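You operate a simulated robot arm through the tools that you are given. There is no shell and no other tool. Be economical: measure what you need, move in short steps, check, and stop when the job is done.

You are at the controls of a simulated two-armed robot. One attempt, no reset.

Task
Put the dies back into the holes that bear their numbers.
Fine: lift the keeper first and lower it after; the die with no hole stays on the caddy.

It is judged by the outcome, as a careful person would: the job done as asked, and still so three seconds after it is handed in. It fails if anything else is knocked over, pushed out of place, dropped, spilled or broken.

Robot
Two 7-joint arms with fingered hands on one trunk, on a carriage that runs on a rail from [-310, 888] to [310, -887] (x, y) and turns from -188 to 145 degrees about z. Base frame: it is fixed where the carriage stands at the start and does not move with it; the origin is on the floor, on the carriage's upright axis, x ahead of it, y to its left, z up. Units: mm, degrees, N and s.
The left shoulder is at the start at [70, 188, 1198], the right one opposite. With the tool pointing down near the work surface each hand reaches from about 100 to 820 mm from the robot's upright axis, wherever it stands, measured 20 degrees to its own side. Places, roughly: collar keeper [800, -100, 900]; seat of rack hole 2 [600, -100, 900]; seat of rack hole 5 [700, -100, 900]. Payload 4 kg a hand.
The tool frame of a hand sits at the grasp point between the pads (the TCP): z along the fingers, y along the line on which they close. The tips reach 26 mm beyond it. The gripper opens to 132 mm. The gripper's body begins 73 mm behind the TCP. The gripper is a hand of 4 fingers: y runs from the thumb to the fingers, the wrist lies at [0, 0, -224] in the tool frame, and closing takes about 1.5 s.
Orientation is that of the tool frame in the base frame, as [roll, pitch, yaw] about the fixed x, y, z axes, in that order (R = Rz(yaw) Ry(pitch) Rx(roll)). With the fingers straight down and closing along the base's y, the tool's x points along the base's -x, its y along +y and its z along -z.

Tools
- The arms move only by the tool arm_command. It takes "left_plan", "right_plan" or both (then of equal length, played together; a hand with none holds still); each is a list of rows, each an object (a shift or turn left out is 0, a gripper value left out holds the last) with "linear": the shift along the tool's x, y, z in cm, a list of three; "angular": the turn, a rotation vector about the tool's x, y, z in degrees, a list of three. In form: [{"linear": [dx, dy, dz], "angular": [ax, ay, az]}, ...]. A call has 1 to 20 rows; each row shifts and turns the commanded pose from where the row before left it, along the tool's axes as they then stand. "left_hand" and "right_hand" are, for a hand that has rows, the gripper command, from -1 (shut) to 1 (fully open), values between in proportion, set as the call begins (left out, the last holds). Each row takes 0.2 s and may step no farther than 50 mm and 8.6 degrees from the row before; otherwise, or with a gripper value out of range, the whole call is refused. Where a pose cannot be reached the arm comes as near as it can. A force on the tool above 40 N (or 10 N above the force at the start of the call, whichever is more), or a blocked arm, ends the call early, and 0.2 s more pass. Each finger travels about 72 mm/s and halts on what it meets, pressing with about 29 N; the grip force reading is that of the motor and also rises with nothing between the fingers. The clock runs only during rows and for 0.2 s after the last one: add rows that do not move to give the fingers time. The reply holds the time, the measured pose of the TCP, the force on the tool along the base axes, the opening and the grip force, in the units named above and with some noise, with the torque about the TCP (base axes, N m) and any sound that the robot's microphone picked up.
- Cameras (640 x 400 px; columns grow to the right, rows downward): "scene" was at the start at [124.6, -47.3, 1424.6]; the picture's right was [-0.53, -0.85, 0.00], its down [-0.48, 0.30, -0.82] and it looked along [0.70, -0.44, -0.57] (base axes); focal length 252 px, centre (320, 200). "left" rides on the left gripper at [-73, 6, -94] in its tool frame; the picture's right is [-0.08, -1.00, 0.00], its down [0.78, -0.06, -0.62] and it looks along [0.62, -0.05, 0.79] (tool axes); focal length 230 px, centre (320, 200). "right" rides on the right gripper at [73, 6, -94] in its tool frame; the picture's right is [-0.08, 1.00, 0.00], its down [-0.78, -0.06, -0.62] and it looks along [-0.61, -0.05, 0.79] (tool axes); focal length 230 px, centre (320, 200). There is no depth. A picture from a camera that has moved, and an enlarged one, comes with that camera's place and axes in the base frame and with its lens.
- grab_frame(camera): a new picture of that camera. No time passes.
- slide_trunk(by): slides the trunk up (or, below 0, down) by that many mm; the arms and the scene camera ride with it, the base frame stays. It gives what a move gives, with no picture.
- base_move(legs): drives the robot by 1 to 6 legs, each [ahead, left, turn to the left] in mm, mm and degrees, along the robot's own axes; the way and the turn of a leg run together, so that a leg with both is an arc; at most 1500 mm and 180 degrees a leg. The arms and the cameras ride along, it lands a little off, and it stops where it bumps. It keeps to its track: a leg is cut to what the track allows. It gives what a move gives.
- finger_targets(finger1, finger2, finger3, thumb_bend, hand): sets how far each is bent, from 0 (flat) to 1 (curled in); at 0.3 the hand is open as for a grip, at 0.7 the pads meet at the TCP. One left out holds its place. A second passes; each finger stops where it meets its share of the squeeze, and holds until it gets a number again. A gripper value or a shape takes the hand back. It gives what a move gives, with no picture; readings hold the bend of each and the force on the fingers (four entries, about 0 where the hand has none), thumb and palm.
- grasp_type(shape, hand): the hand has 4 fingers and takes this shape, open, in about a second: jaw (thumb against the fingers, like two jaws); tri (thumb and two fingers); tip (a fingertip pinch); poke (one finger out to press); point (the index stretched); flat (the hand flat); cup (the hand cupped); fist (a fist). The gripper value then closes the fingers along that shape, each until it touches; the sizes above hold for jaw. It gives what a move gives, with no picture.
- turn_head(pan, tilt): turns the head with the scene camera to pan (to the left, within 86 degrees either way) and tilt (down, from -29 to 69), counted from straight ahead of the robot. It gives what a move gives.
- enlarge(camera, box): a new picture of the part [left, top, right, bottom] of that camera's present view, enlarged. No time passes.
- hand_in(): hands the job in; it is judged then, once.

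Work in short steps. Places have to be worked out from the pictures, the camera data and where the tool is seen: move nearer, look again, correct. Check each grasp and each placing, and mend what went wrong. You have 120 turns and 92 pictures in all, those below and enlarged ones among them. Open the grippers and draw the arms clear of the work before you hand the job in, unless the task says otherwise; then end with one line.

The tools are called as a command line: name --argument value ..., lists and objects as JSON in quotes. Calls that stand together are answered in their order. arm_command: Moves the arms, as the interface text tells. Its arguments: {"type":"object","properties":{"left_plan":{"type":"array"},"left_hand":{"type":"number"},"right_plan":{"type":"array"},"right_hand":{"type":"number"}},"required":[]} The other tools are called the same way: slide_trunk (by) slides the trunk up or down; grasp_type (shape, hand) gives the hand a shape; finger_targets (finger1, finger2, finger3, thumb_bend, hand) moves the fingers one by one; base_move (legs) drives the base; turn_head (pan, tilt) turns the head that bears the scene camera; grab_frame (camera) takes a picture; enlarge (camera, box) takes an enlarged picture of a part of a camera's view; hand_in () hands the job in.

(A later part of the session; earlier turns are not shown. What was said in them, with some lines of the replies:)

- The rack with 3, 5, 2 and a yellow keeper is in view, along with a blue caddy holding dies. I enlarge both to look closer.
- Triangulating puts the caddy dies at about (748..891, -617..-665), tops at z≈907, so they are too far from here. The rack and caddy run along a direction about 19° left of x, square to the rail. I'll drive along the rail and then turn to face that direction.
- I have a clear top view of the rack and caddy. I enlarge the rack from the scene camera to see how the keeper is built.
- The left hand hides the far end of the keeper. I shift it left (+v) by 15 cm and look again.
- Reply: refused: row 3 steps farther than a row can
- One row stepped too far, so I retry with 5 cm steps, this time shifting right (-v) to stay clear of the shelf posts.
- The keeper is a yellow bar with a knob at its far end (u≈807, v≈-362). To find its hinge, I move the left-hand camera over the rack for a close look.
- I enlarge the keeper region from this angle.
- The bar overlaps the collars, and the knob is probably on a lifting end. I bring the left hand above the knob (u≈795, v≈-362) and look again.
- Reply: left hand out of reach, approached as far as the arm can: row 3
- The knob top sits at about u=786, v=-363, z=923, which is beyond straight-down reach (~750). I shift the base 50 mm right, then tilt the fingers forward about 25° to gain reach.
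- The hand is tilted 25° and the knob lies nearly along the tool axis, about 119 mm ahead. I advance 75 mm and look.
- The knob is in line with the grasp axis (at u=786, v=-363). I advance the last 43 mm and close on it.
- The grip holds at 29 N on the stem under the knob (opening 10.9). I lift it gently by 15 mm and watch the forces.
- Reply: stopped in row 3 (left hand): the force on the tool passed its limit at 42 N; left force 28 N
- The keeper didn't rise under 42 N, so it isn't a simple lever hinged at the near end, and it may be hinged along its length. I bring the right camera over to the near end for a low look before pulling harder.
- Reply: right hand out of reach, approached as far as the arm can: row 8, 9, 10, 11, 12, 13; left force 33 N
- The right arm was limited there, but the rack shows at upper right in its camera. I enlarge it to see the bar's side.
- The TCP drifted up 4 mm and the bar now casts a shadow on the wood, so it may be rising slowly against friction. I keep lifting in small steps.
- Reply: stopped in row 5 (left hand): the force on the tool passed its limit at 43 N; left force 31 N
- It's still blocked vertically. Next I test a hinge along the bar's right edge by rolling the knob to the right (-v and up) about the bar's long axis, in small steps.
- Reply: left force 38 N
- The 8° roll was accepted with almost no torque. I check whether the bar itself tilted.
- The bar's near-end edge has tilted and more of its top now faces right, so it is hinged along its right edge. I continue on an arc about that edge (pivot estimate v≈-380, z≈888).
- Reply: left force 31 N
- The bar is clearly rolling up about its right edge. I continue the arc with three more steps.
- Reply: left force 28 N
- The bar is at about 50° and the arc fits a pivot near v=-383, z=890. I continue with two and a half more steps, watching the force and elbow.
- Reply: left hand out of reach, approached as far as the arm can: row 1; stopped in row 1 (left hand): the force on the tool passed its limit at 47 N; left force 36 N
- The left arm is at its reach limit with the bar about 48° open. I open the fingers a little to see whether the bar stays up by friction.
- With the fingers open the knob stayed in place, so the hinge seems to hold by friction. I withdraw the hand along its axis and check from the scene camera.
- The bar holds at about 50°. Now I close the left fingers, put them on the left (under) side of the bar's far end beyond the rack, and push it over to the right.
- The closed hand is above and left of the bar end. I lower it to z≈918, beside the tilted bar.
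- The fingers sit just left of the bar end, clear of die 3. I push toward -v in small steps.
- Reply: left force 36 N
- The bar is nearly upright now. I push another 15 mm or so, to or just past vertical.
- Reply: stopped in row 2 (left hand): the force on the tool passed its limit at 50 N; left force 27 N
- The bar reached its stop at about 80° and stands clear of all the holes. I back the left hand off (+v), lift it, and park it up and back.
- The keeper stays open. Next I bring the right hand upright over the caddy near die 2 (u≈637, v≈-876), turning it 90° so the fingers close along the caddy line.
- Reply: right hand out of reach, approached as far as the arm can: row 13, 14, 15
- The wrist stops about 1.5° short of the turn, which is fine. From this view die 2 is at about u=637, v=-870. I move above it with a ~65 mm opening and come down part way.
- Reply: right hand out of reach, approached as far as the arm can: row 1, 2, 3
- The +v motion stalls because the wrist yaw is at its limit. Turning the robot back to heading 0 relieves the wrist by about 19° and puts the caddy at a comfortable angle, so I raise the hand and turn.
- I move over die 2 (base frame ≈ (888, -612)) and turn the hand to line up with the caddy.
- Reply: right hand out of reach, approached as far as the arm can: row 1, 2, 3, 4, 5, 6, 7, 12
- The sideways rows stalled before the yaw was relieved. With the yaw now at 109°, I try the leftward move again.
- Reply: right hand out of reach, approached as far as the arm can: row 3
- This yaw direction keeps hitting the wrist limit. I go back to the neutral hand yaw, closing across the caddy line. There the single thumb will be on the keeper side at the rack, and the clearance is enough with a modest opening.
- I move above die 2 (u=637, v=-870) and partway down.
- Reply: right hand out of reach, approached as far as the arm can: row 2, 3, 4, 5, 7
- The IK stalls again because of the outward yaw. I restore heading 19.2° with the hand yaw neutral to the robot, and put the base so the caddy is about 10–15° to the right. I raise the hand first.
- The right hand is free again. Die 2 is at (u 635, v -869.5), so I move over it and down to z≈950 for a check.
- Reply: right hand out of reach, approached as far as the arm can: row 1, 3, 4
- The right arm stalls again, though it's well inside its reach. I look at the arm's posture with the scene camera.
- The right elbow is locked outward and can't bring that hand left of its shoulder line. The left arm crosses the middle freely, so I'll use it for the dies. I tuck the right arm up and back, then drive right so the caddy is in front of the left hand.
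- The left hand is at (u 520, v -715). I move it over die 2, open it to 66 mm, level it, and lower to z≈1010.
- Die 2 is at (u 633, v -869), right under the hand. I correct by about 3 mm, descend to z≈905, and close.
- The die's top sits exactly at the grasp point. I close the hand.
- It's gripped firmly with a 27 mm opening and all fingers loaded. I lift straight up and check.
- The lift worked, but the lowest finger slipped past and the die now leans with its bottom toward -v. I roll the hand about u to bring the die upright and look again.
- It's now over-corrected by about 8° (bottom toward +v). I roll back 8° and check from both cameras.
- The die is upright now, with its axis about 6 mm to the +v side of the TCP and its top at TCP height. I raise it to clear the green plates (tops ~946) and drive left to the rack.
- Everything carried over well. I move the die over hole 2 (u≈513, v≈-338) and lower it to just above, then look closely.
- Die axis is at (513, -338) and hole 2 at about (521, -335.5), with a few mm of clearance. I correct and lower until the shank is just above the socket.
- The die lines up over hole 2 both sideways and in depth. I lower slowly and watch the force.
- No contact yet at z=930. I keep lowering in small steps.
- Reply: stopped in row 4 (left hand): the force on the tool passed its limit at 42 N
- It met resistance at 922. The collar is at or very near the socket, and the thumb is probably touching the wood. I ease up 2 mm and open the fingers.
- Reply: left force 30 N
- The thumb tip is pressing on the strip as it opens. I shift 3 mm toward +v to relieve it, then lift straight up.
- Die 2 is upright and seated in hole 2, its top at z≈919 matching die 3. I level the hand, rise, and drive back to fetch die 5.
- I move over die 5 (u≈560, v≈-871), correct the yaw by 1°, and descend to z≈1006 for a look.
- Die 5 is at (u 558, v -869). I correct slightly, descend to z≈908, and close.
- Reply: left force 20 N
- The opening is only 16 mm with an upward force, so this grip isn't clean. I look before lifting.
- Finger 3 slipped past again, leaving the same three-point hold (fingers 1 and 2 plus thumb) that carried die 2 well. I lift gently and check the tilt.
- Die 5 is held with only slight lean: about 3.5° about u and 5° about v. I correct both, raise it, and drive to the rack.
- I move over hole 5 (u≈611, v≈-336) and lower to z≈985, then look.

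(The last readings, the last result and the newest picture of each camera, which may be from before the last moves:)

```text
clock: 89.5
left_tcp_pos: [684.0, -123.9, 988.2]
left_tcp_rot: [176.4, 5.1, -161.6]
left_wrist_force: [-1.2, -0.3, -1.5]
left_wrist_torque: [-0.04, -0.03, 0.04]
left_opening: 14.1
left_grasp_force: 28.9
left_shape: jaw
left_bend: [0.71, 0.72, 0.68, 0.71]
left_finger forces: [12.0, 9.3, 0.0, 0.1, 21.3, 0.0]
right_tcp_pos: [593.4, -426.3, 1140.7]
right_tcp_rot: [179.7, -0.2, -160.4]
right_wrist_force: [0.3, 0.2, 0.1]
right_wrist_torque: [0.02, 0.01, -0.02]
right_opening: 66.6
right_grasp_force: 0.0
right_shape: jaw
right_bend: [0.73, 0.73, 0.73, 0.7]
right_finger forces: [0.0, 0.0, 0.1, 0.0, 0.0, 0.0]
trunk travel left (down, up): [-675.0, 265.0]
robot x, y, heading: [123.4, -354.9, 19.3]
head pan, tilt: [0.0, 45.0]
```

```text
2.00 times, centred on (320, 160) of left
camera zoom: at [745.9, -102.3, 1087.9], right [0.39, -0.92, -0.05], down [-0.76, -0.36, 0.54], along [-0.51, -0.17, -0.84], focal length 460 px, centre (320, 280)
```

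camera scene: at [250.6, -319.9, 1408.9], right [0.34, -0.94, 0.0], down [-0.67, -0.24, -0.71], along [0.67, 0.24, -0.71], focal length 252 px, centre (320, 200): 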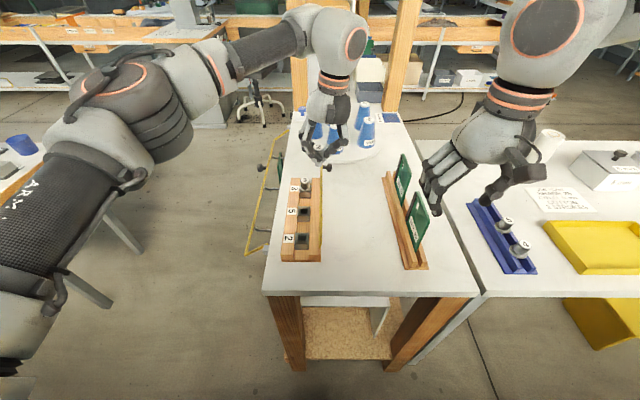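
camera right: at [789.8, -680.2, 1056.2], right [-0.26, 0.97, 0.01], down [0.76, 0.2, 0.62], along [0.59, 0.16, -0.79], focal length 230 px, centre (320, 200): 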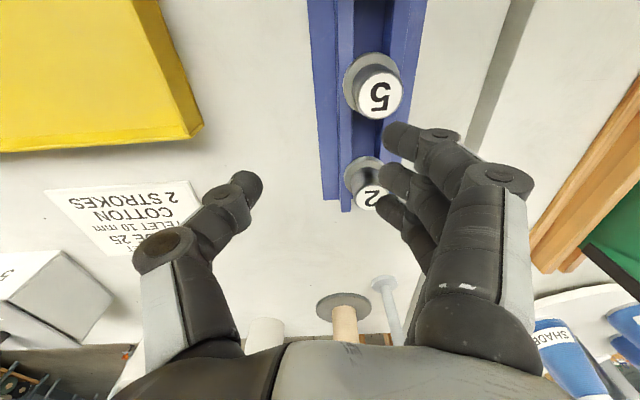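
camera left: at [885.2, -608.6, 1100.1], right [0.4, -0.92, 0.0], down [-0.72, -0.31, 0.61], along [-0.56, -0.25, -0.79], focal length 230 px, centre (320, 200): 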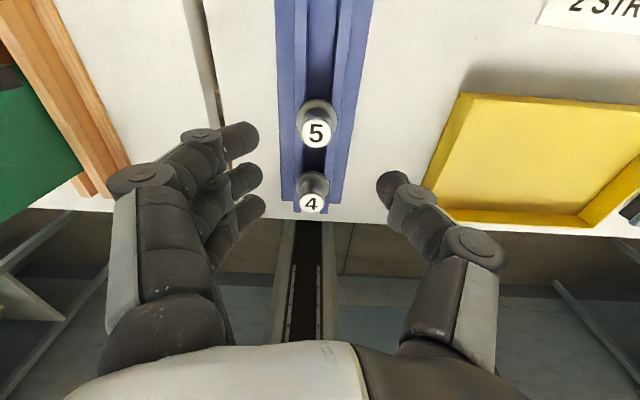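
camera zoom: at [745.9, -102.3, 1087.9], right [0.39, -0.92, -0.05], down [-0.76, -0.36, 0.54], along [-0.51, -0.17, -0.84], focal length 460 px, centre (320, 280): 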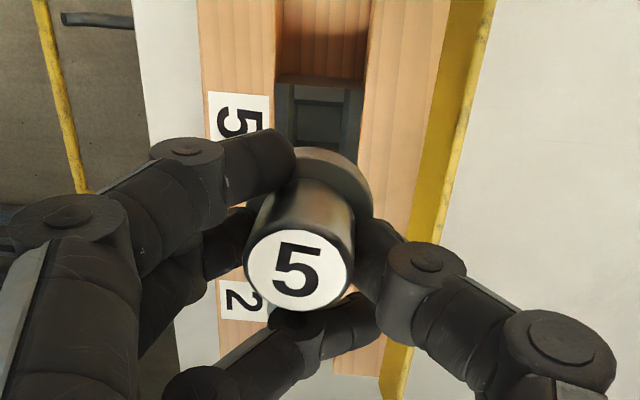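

Die 5 is at (610, -337) and hole 5 at about (612, -337), so only ~1.5 mm off. I lower toward the socket.

arm_command --left_plan '[{"linear": [-0.15, 0.05, 0]}, {"linear": [0.13, -0.09, 1.5]}, {"linear": [0.13, -0.09, 1.5]}, {"linear": [0.09, -0.06, 1.0]}, {}]'

enlarge --camera "scene" --box '[280, 160, 340, 230]'

```text
clock: 90.7
left_tcp_pos: [686.0, -122.6, 947.4]
left_tcp_rot: [176.5, 5.1, -161.6]
left_wrist_force: [0.1, -0.1, -1.1]
left_wrist_torque: [-0.01, -0.02, 0.02]
left_opening: 14.0
left_grasp_force: 28.9
left_shape: jaw
left_bend: [0.71, 0.72, 0.68, 0.71]
left_finger forces: [12.0, 9.4, 0.0, 0.0, 21.1, 0.1]
right_tcp_pos: [594.7, -426.5, 1140.5]
right_tcp_rot: [179.7, -0.1, -160.6]
right_wrist_force: [-1.2, 0.4, -0.8]
right_wrist_torque: [0.01, -0.02, -0.03]
right_opening: 66.4
right_grasp_force: 0.1
right_shape: jaw
right_bend: [0.73, 0.73, 0.73, 0.7]
right_finger forces: [0.0, 0.0, 0.1, 0.1, 0.1, 0.0]
trunk travel left (down, up): [-675.0, 265.0]
robot x, y, heading: [120.9, -353.6, 19.6]
head pan, tilt: [0.0, 45.0]
```

```text
5.71 times, centred on (310, 195) of scene
camera zoom: at [247.8, -311.9, 1408.9], right [0.34, -0.94, 0.0], down [-0.67, -0.24, -0.71], along [0.67, 0.24, -0.71], focal length 1442 px, centre (377, 229)
```

zoom: 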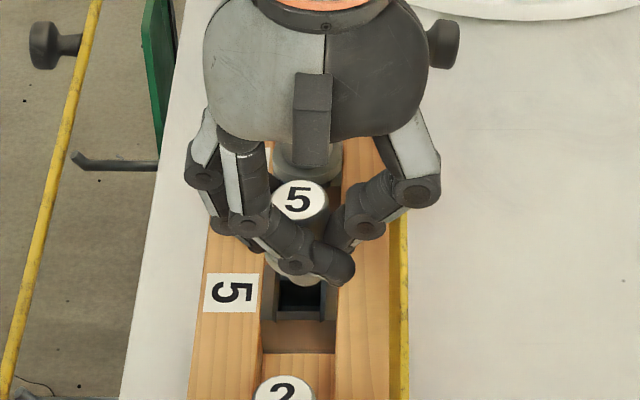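

Laterally the die is about 2 mm too far to -v. I correct that and lower slowly to contact.

arm_command --left_plan '[{"linear": [0, 0.2, 0]}, {"linear": [0.06, -0.04, 0.7]}, {"linear": [0.06, -0.04, 0.7]}, {"linear": [0.04, -0.03, 0.4]}, {"linear": [0.03, -0.02, 0.3]}, {"linear": [0.03, -0.02, 0.3]}, {}]'

enlarge --camera "scene" --box '[280, 160, 340, 230]'

```text
clock: 92.3
left_tcp_pos: [685.8, -121.9, 922.8]
left_tcp_rot: [176.4, 5.1, -161.6]
left_wrist_force: [-0.6, 1.2, -0.8]
left_wrist_torque: [0.04, 0.08, 0.01]
left_opening: 13.4
left_grasp_force: 28.9
left_shape: jaw
left_bend: [0.71, 0.72, 0.68, 0.71]
left_finger forces: [12.2, 10.3, 0.1, 0.1, 20.5, 0.0]
right_tcp_pos: [592.5, -426.1, 1139.6]
right_tcp_rot: [179.8, -0.1, -160.5]
right_wrist_force: [0.2, 0.4, 0.5]
right_wrist_torque: [-0.02, -0.02, -0.01]
right_opening: 66.2
right_grasp_force: 0.0
right_shape: jaw
right_bend: [0.73, 0.73, 0.73, 0.7]
right_finger forces: [0.0, 0.1, 0.1, 0.0, 0.0, 0.0]
trunk travel left (down, up): [-675.0, 265.0]
robot x, y, heading: [121.9, -358.2, 19.5]
head pan, tilt: [0.0, 45.0]
```

```text
5.71 times, centred on (310, 195) of scene
camera zoom: at [247.6, -311.6, 1408.9], right [0.34, -0.94, 0.0], down [-0.67, -0.24, -0.71], along [0.67, 0.24, -0.71], focal length 1442 px, centre (377, 229)
```

zoom: 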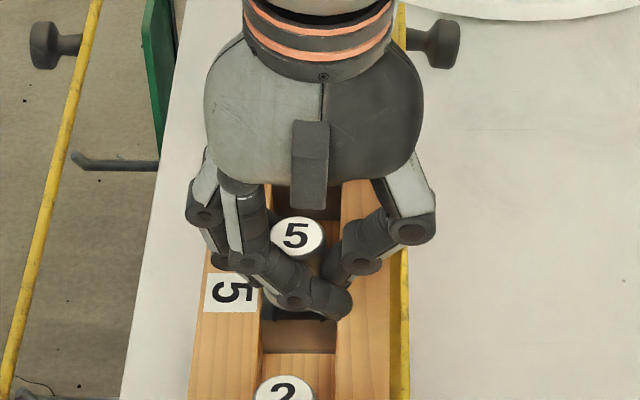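

There's still no contact at 922.8, and the die looks well inside. I lower a few more millimetres.

arm_command --left_plan '[{"linear": [0.02, -0.01, 0.2]}, {"linear": [0.02, -0.01, 0.2]}, {"linear": [0.01, -0.01, 0.15]}, {}]'

```text
clock: 93.3
left_tcp_pos: [684.5, -121.3, 920.0]
left_tcp_rot: [176.6, 5.0, -161.4]
left_wrist_force: [-0.5, 4.1, 8.3]
left_wrist_torque: [-0.35, -0.11, 0.03]
left_opening: 13.6
left_grasp_force: 29.1
left_shape: jaw
left_bend: [0.71, 0.72, 0.68, 0.71]
left_finger forces: [12.5, 10.1, 0.0, 0.1, 30.6, 0.0]
right_tcp_pos: [592.3, -426.7, 1140.0]
right_tcp_rot: [179.8, 0.0, -160.6]
right_wrist_force: [0.0, -0.2, 0.0]
right_wrist_torque: [0.0, 0.0, 0.0]
right_opening: 66.7
right_grasp_force: 0.0
right_shape: jaw
right_bend: [0.73, 0.73, 0.73, 0.7]
right_finger forces: [0.1, 0.0, 0.0, 0.1, 0.1, 0.1]
trunk travel left (down, up): [-675.0, 265.0]
robot x, y, heading: [125.0, -351.3, 19.5]
head pan, tilt: [0.0, 45.0]
```

Light contact at 920, so the die is down. I open just enough to free it (~33 mm), rise slowly, and then open wider.

arm_command --left_hand -0.5 --left_plan '[{"linear": [-0.01, 0.01, -0.1]}, {}, {}, {}, {}]'

enlarge --camera "left" --box '[220, 60, 420, 260]'

```text
clock: 94.5
left_tcp_pos: [684.3, -119.6, 920.0]
left_tcp_rot: [176.6, 5.2, -161.6]
left_wrist_force: [-4.3, 13.7, 4.3]
left_wrist_torque: [-0.36, -0.14, -0.01]
left_opening: 28.4
left_grasp_force: 0.1
left_shape: jaw
left_bend: [0.73, 0.73, 0.73, 0.7]
left_finger forces: [0.1, 0.0, 0.0, 0.0, 15.2, 0.0]
right_tcp_pos: [593.1, -424.1, 1141.5]
right_tcp_rot: [179.9, 0.0, -160.6]
right_wrist_force: [0.9, -0.1, -1.1]
right_wrist_torque: [-0.01, 0.0, 0.01]
right_opening: 66.5
right_grasp_force: 0.1
right_shape: jaw
right_bend: [0.73, 0.73, 0.73, 0.7]
right_finger forces: [0.0, 0.0, 0.0, 0.0, 0.1, 0.1]
trunk travel left (down, up): [-675.0, 265.0]
robot x, y, heading: [127.3, -357.6, 19.7]
head pan, tilt: [0.0, 45.0]
```

```text
2.00 times, centred on (320, 160) of left
camera zoom: at [746.2, -97.4, 1020.1], right [0.39, -0.92, -0.05], down [-0.76, -0.36, 0.54], along [-0.51, -0.17, -0.84], focal length 460 px, centre (320, 280)
```

zoom: 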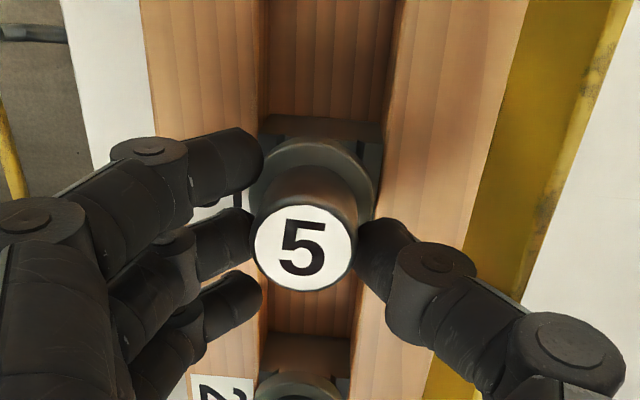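

Die 5 is seated and free. I rise straight up slowly, then level and open the hand.

arm_command --left_plan '[{"linear": [0, 0.1, 0]}, {"linear": [-0.04, 0.03, -0.5]}, {"linear": [-0.09, 0.06, -1]}, {"linear": [-0.18, 0.12, -2]}, {"linear": [-0.3, 0.2, -3.5]}, {"linear": [-0.4, 0.25, -4.4]}, {"linear": [0, 0, -2], "angular": [3.5, 5, 0]}, {}]'

enlarge --camera "scene" --box '[270, 160, 350, 260]'

```text
clock: 96.3
left_tcp_pos: [684.2, -121.7, 1054.3]
left_tcp_rot: [180.0, 0.0, -161.4]
left_wrist_force: [0.3, 0.5, -1.0]
left_wrist_torque: [-0.01, 0.0, 0.0]
left_opening: 32.4
left_grasp_force: 0.1
left_shape: jaw
left_bend: [0.73, 0.73, 0.73, 0.7]
left_finger forces: [0.0, 0.0, 0.1, 0.1, 0.0, 0.1]
right_tcp_pos: [594.0, -425.8, 1139.7]
right_tcp_rot: [179.7, -0.1, -160.6]
right_wrist_force: [-0.7, 0.8, -0.1]
right_wrist_torque: [-0.02, 0.0, -0.01]
right_opening: 66.6
right_grasp_force: 0.0
right_shape: jaw
right_bend: [0.73, 0.73, 0.73, 0.7]
right_finger forces: [0.0, 0.1, 0.0, 0.1, 0.0, 0.0]
trunk travel left (down, up): [-675.0, 265.0]
robot x, y, heading: [125.1, -357.6, 19.6]
head pan, tilt: [0.0, 45.0]
```

```text
4.00 times, centred on (310, 210) of scene
camera zoom: at [247.6, -312.1, 1409.0], right [0.34, -0.94, 0.0], down [-0.67, -0.24, -0.71], along [0.67, 0.24, -0.71], focal length 1009 px, centre (360, 160)
```

zoom: 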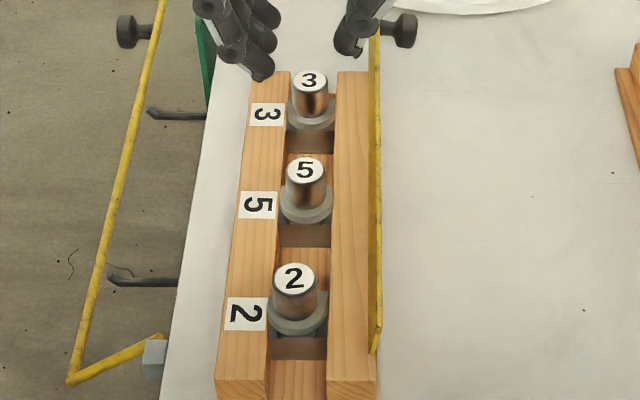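

All three dies sit upright in holes 3, 5 and 2. Now for the keeper: I move the base right 110 mm for reach, close the fingers and tilt them, and get to the right of the knob so I can push it back (+v).

base_move --legs '[[0, -110, 0]]'

arm_command --left_hand -1 --left_plan '[{"linear": [-2, 0, 0], "angular": [0, -8.4, 0]}, {"linear": [-2, 0, 0], "angular": [0, -8.4, 0]}, {"linear": [-2, 0, 0], "angular": [0, -8.2, 0]}, {}, {}, {}, {}]'

```text
clock: 97.5
left_tcp_pos: [720.3, -224.1, 1054.7]
left_tcp_rot: [-179.8, 0.1, -161.4]
left_wrist_force: [-0.4, -0.1, -0.1]
left_wrist_torque: [-0.02, -0.02, 0.0]
left_opening: 32.8
left_grasp_force: 0.0
left_shape: jaw
left_bend: [0.73, 0.73, 0.73, 0.7]
left_finger forces: [0.0, 0.0, 0.0, 0.0, 0.0, 0.0]
right_tcp_pos: [629.9, -528.0, 1139.9]
right_tcp_rot: [179.8, -0.1, -160.4]
right_wrist_force: [0.6, -0.3, -0.2]
right_wrist_torque: [0.03, -0.01, -0.03]
right_opening: 66.4
right_grasp_force: 0.0
right_shape: jaw
right_bend: [0.73, 0.73, 0.73, 0.7]
right_finger forces: [0.0, 0.0, 0.0, 0.0, 0.0, 0.0]
trunk travel left (down, up): [-675.0, 265.0]
robot x, y, heading: [159.4, -459.7, 19.6]
head pan, tilt: [0.0, 45.0]
```

```text
clock: 99.1
left_tcp_pos: [776.4, -205.4, 1064.4]
left_tcp_rot: [-179.9, 25.0, -161.3]
left_wrist_force: [0.0, 0.6, 0.0]
left_wrist_torque: [0.0, -0.03, -0.04]
left_opening: 0.0
left_grasp_force: 28.8
left_shape: jaw
left_bend: [0.69, 0.58, 0.68, 0.67]
left_finger forces: [0.1, 0.1, 0.1, 0.0, 0.1, 0.1]
right_tcp_pos: [629.9, -529.3, 1139.5]
right_tcp_rot: [179.8, -0.1, -160.4]
right_wrist_force: [0.3, 0.4, 1.0]
right_wrist_torque: [0.04, -0.03, 0.01]
right_opening: 66.4
right_grasp_force: 0.1
right_shape: jaw
right_bend: [0.73, 0.73, 0.73, 0.7]
right_finger forces: [0.1, 0.0, 0.0, 0.0, 0.0, 0.0]
trunk travel left (down, up): [-675.0, 265.0]
robot x, y, heading: [164.4, -460.1, 19.6]
head pan, tilt: [0.0, 45.0]
```

I approach toward the spot right of the knob and check before the final descent.

arm_command --left_plan '[{"linear": [-2.5, -0.65, 4]}, {"linear": [-2.5, -0.65, 4]}, {}]'

grab_frame --camera "left"

```text
clock: 99.9
left_tcp_pos: [852.9, -193.0, 1011.0]
left_tcp_rot: [180.0, 25.2, -161.3]
left_wrist_force: [-0.3, -1.4, 0.4]
left_wrist_torque: [0.02, -0.04, 0.02]
left_opening: 0.3
left_grasp_force: 29.0
left_shape: jaw
left_bend: [0.69, 0.58, 0.68, 0.67]
left_finger forces: [0.1, 0.1, 0.0, 0.0, 0.0, 0.1]
right_tcp_pos: [629.5, -530.3, 1140.4]
right_tcp_rot: [179.7, 0.0, -160.4]
right_wrist_force: [0.9, -0.6, 0.4]
right_wrist_torque: [0.02, -0.02, 0.02]
right_opening: 66.5
right_grasp_force: 0.1
right_shape: jaw
right_bend: [0.73, 0.73, 0.73, 0.7]
right_finger forces: [0.0, 0.0, 0.0, 0.1, 0.0, 0.1]
trunk travel left (down, up): [-675.0, 265.0]
robot x, y, heading: [161.2, -457.5, 19.7]
head pan, tilt: [0.0, 45.0]
```

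```text
10 pictures are left
camera left: at [876.2, -177.2, 1127.9], right [0.39, -0.92, 0.03], down [-0.9, -0.37, 0.22], along [-0.2, -0.12, -0.97], focal length 230 px, centre (320, 200)
```

left: 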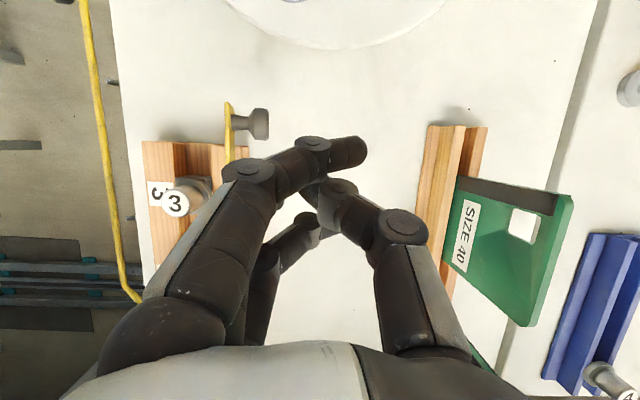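

The knob is at about (784, -405, 905) and my fingers will come down well to its right. I descend along the tool axis and start pushing +v.

arm_command --left_plan '[{"linear": [-0.1, 0, 4.8]}, {"linear": [-0.1, 0, 4.8]}, {"linear": [0, 1.5, 0]}, {"linear": [0, 1.5, 0]}, {"linear": [0, 1, 0]}, {"linear": [0, 1, 0]}, {}]'

enlarge --camera "scene" --box '[220, 100, 340, 260]'

```text
clock: 101.0
left_tcp_pos: [888.3, -160.7, 935.1]
left_tcp_rot: [-179.0, 25.7, -161.9]
left_wrist_force: [5.7, -15.3, 15.0]
left_wrist_torque: [0.39, 0.12, 0.02]
left_opening: 0.0
left_grasp_force: 29.3
left_shape: jaw
left_bend: [0.69, 0.54, 0.68, 0.67]
left_finger forces: [0.1, 21.2, 0.0, 0.1, 0.1, 0.0]
right_tcp_pos: [629.4, -533.4, 1139.4]
right_tcp_rot: [179.7, -0.1, -160.6]
right_wrist_force: [0.1, 0.4, 0.2]
right_wrist_torque: [-0.02, 0.03, 0.02]
right_opening: 66.5
right_grasp_force: 0.0
right_shape: jaw
right_bend: [0.73, 0.73, 0.73, 0.7]
right_finger forces: [0.0, 0.1, 0.0, 0.0, 0.1, 0.0]
trunk travel left (down, up): [-675.0, 265.0]
robot x, y, heading: [161.0, -461.9, 19.7]
head pan, tilt: [0.0, 45.0]
stopped in row 5 (left hand): the force on the tool passed its limit at 44 N (the readings are from after the stop); the commanded pose is now the measured one
```

```text
2.50 times, centred on (280, 180) of scene
camera zoom: at [283.1, -418.7, 1409.2], right [0.33, -0.94, 0.0], down [-0.67, -0.23, -0.71], along [0.67, 0.24, -0.71], focal length 631 px, centre (420, 250)
```

zoom: 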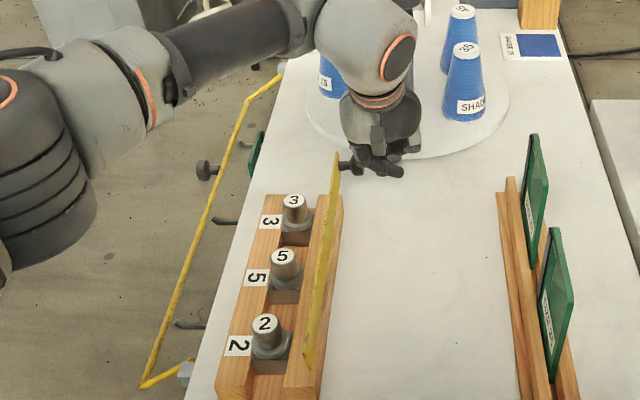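

The finger's slope was pressing down on the knob end, which works against closing. I'll push the bar's upper edge instead (u≈730, clear of the knob), where that slope helps. I back off right, shift toward the robot, and then push +v.

arm_command --left_plan '[{"linear": [0, -1.5, 0]}, {"linear": [2.5, 0, -1.2]}, {"linear": [2.5, 0, -1.2]}, {"linear": [0.25, 0, 0.55]}, {"linear": [0, 1.5, 0]}, {"linear": [0, 1.5, 0]}, {"linear": [0, 1.5, 0]}, {"linear": [0, 1, 0]}, {"linear": [0, 1, 0]}, {}]'

enlarge --camera "scene" --box '[220, 100, 340, 260]'

```text
clock: 103.2
left_tcp_pos: [820.4, -126.9, 926.9]
left_tcp_rot: [-179.3, 25.7, -161.8]
left_wrist_force: [8.5, -13.1, 15.8]
left_wrist_torque: [-0.17, -0.3, -0.15]
left_opening: 0.0
left_grasp_force: 29.2
left_shape: jaw
left_bend: [0.69, 0.58, 0.68, 0.68]
left_finger forces: [0.1, 0.0, 0.0, 0.0, 0.1, 0.0]
right_tcp_pos: [631.0, -534.7, 1139.8]
right_tcp_rot: [179.6, 0.0, -160.6]
right_wrist_force: [0.1, 0.9, 0.8]
right_wrist_torque: [-0.03, 0.01, 0.02]
right_opening: 66.2
right_grasp_force: 0.1
right_shape: jaw
right_bend: [0.73, 0.73, 0.73, 0.7]
right_finger forces: [0.0, 0.1, 0.0, 0.1, 0.1, 0.1]
trunk travel left (down, up): [-675.0, 265.0]
robot x, y, heading: [159.0, -457.3, 19.3]
head pan, tilt: [0.0, 45.0]
```

```text
2.50 times, centred on (280, 180) of scene
camera zoom: at [283.7, -420.1, 1409.3], right [0.33, -0.94, 0.0], down [-0.67, -0.23, -0.71], along [0.67, 0.24, -0.71], focal length 631 px, centre (420, 250)
```

zoom: 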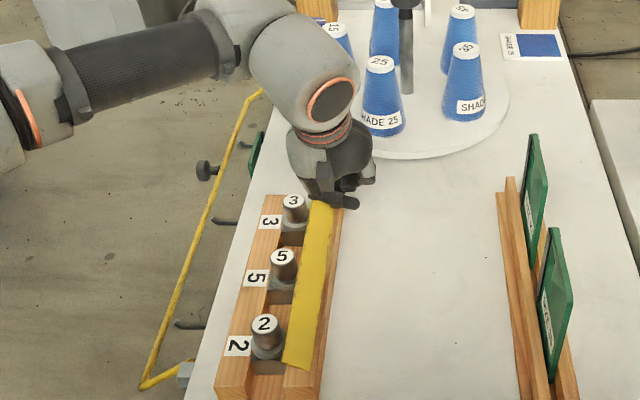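

The bar is down to about 45°. Now the knob can be pushed directly: I back off right, shift forward to the knob, and push +v.

arm_command --left_plan '[{"linear": [0, -3, 0]}, {"linear": [0, -3, 0]}, {"linear": [-2.4, 0, 1.0]}, {"linear": [-2.4, 0, 1.0]}, {"linear": [0, 1.5, 0]}, {"linear": [0, 1.5, 0]}, {"linear": [0, 1, 0]}, {"linear": [0, 1, 0]}, {"linear": [0, 0.7, 0]}, {}]'

enlarge --camera "scene" --box '[220, 100, 340, 260]'

```text
clock: 105.2
left_tcp_pos: [873.6, -131.2, 929.1]
left_tcp_rot: [-178.5, 25.8, -162.6]
left_wrist_force: [6.4, -21.0, 3.2]
left_wrist_torque: [0.12, 0.01, -0.03]
left_opening: 0.0
left_grasp_force: 29.2
left_shape: jaw
left_bend: [0.69, 0.52, 0.68, 0.68]
left_finger forces: [0.0, 22.0, 0.0, 0.0, 0.0, 0.1]
right_tcp_pos: [630.0, -536.0, 1139.4]
right_tcp_rot: [179.6, 0.0, -160.8]
right_wrist_force: [0.0, 0.0, -0.5]
right_wrist_torque: [-0.06, 0.01, 0.03]
right_opening: 66.2
right_grasp_force: 0.0
right_shape: jaw
right_bend: [0.73, 0.73, 0.73, 0.7]
right_finger forces: [0.1, 0.0, 0.0, 0.1, 0.1, 0.0]
trunk travel left (down, up): [-675.0, 265.0]
robot x, y, heading: [163.5, -462.9, 19.5]
head pan, tilt: [0.0, 45.0]
stopped in row 9 (left hand): the force on the tool passed its limit at 43 N (the readings are from after the stop); the commanded pose is now the measured one
```

```text
2.50 times, centred on (280, 180) of scene
camera zoom: at [284.6, -419.9, 1409.1], right [0.33, -0.94, 0.0], down [-0.67, -0.23, -0.71], along [0.67, 0.23, -0.71], focal length 631 px, centre (420, 250)
```

zoom: 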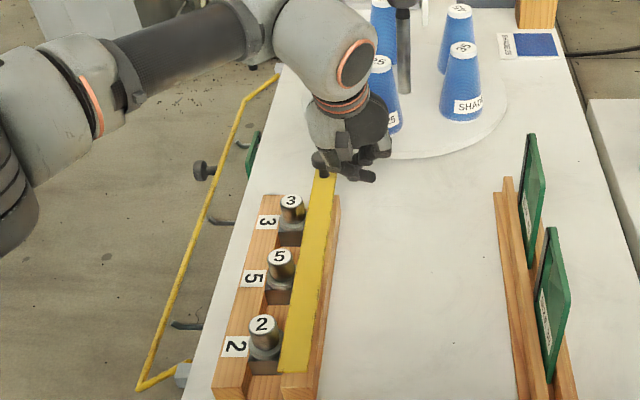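

The bar looks nearly flat and the push met a firm stop. I back off right and up, then check how closed it is.

arm_command --left_plan '[{"linear": [0, -2.5, 0]}, {"linear": [0, -2.5, 0]}, {"linear": [0, 0, -4.5]}, {"linear": [0, 0, -4.5]}, {"linear": [0, -3, -3]}, {}]'

enlarge --camera "scene" --box '[250, 140, 320, 260]'

```text
clock: 106.5
left_tcp_pos: [844.9, -212.2, 1036.5]
left_tcp_rot: [-178.9, 25.6, -162.1]
left_wrist_force: [1.0, 0.7, 0.6]
left_wrist_torque: [0.0, 0.0, -0.01]
left_opening: 0.2
left_grasp_force: 29.1
left_shape: jaw
left_bend: [0.69, 0.54, 0.68, 0.68]
left_finger forces: [0.1, 0.0, 0.0, 0.1, 0.0, 0.0]
right_tcp_pos: [630.9, -532.3, 1139.6]
right_tcp_rot: [179.9, -0.2, -160.6]
right_wrist_force: [0.8, 0.9, 0.1]
right_wrist_torque: [-0.03, -0.02, 0.01]
right_opening: 66.8
right_grasp_force: 0.0
right_shape: jaw
right_bend: [0.73, 0.73, 0.73, 0.7]
right_finger forces: [0.0, 0.0, 0.0, 0.0, 0.0, 0.1]
trunk travel left (down, up): [-675.0, 265.0]
robot x, y, heading: [157.9, -462.3, 19.4]
head pan, tilt: [0.0, 45.0]
```

```text
3.33 times, centred on (285, 200) of scene
camera zoom: at [284.4, -416.5, 1408.9], right [0.33, -0.94, 0.0], down [-0.67, -0.24, -0.71], along [0.67, 0.23, -0.71], focal length 841 px, centre (437, 200)
```

zoom: 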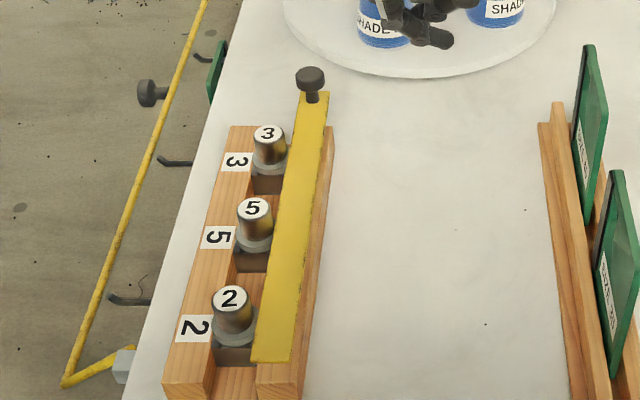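

The keeper lies flat again, knob upright, with all three collars under it. I open the left hand, level it, and draw both arms well clear.

arm_command --left_hand 1 --right_hand 1 --left_plan '[{"linear": [0, 0, -4.5]}, {"linear": [0, 0, -3], "angular": [0, 8.4, 0]}, {"linear": [0, 0, -2], "angular": [0, 8.4, 0]}, {"linear": [4.5, 0, 0], "angular": [0, 8.2, 0]}, {"linear": [4.9, 0, 0]}, {"linear": [4.9, 0, 0]}, {"linear": [4.9, 0, 0]}, {}]' --right_plan '[{}, {}, {}, {"linear": [0, -2, 0]}, {"linear": [0, -4, 0]}, {"linear": [0, -4, 0]}, {}, {}]'

grab_frame --camera "scene"

enlarge --camera "scene" --box '[230, 140, 350, 270]'

```text
clock: 108.3
left_tcp_pos: [627.1, -279.9, 1116.5]
left_tcp_rot: [-178.9, 0.5, -162.8]
left_wrist_force: [-0.6, -0.1, 0.3]
left_wrist_torque: [-0.01, 0.02, -0.02]
left_opening: 131.9
left_grasp_force: 0.1
left_shape: jaw
left_bend: [0.3, 0.3, 0.3, 0.3]
left_finger forces: [0.0, 0.0, 0.1, 0.0, 0.0, 0.0]
right_tcp_pos: [661.3, -629.4, 1139.7]
right_tcp_rot: [179.8, -0.1, -160.7]
right_wrist_force: [-0.3, -0.2, -0.1]
right_wrist_torque: [0.0, 0.02, -0.02]
right_opening: 132.2
right_grasp_force: 0.0
right_shape: jaw
right_bend: [0.3, 0.3, 0.3, 0.3]
right_finger forces: [0.0, 0.1, 0.0, 0.0, 0.1, 0.1]
trunk travel left (down, up): [-675.0, 265.0]
robot x, y, heading: [158.3, -462.9, 19.4]
head pan, tilt: [0.0, 45.0]
```

```text
5 pictures are left
camera scene: at [285.1, -417.8, 1408.9], right [0.33, -0.94, 0.0], down [-0.67, -0.23, -0.71], along [0.67, 0.23, -0.71], focal length 252 px, centre (320, 200)
```

scene: 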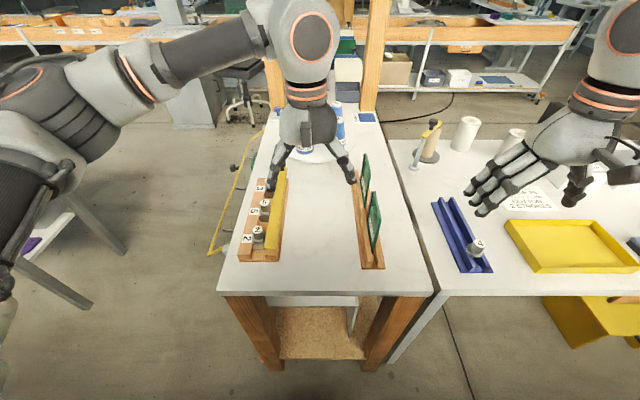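

```text
3.08 times, centred on (290, 205) of scene
camera zoom: at [285.1, -417.8, 1408.9], right [0.33, -0.94, 0.0], down [-0.67, -0.23, -0.71], along [0.67, 0.23, -0.71], focal length 776 px, centre (412, 185)
```

zoom: 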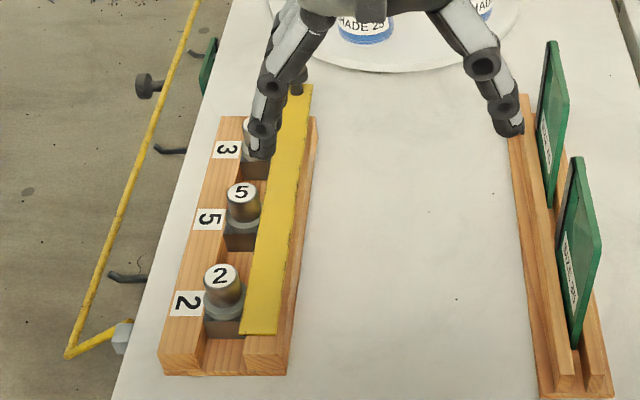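

The rack looks right and the left hand is high above it. One last look at die 4 on the caddy.

enlarge --camera "scene" --box '[420, 180, 510, 280]'

```text
4.00 times, centred on (465, 230) of scene
camera zoom: at [285.1, -417.8, 1408.9], right [0.33, -0.94, 0.0], down [-0.67, -0.23, -0.71], along [0.67, 0.23, -0.71], focal length 1009 px, centre (-260, 80)
```

zoom: 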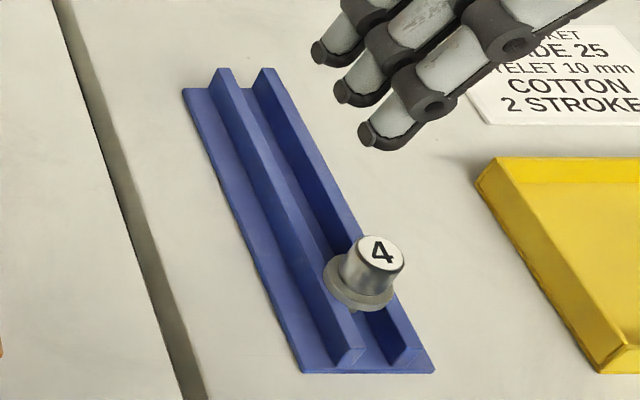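

Die 4 stands upright on the caddy, which hasn't moved, and both grippers are open and clear. I hand the job in.

hand_in

```text
The job is handed in.
```

Dies 2 and 5 are back in holes 2 and 5 next to die 3, the keeper was lifted first and is lowered flat over them again, and die 4, which has no hole, is still on the caddy.
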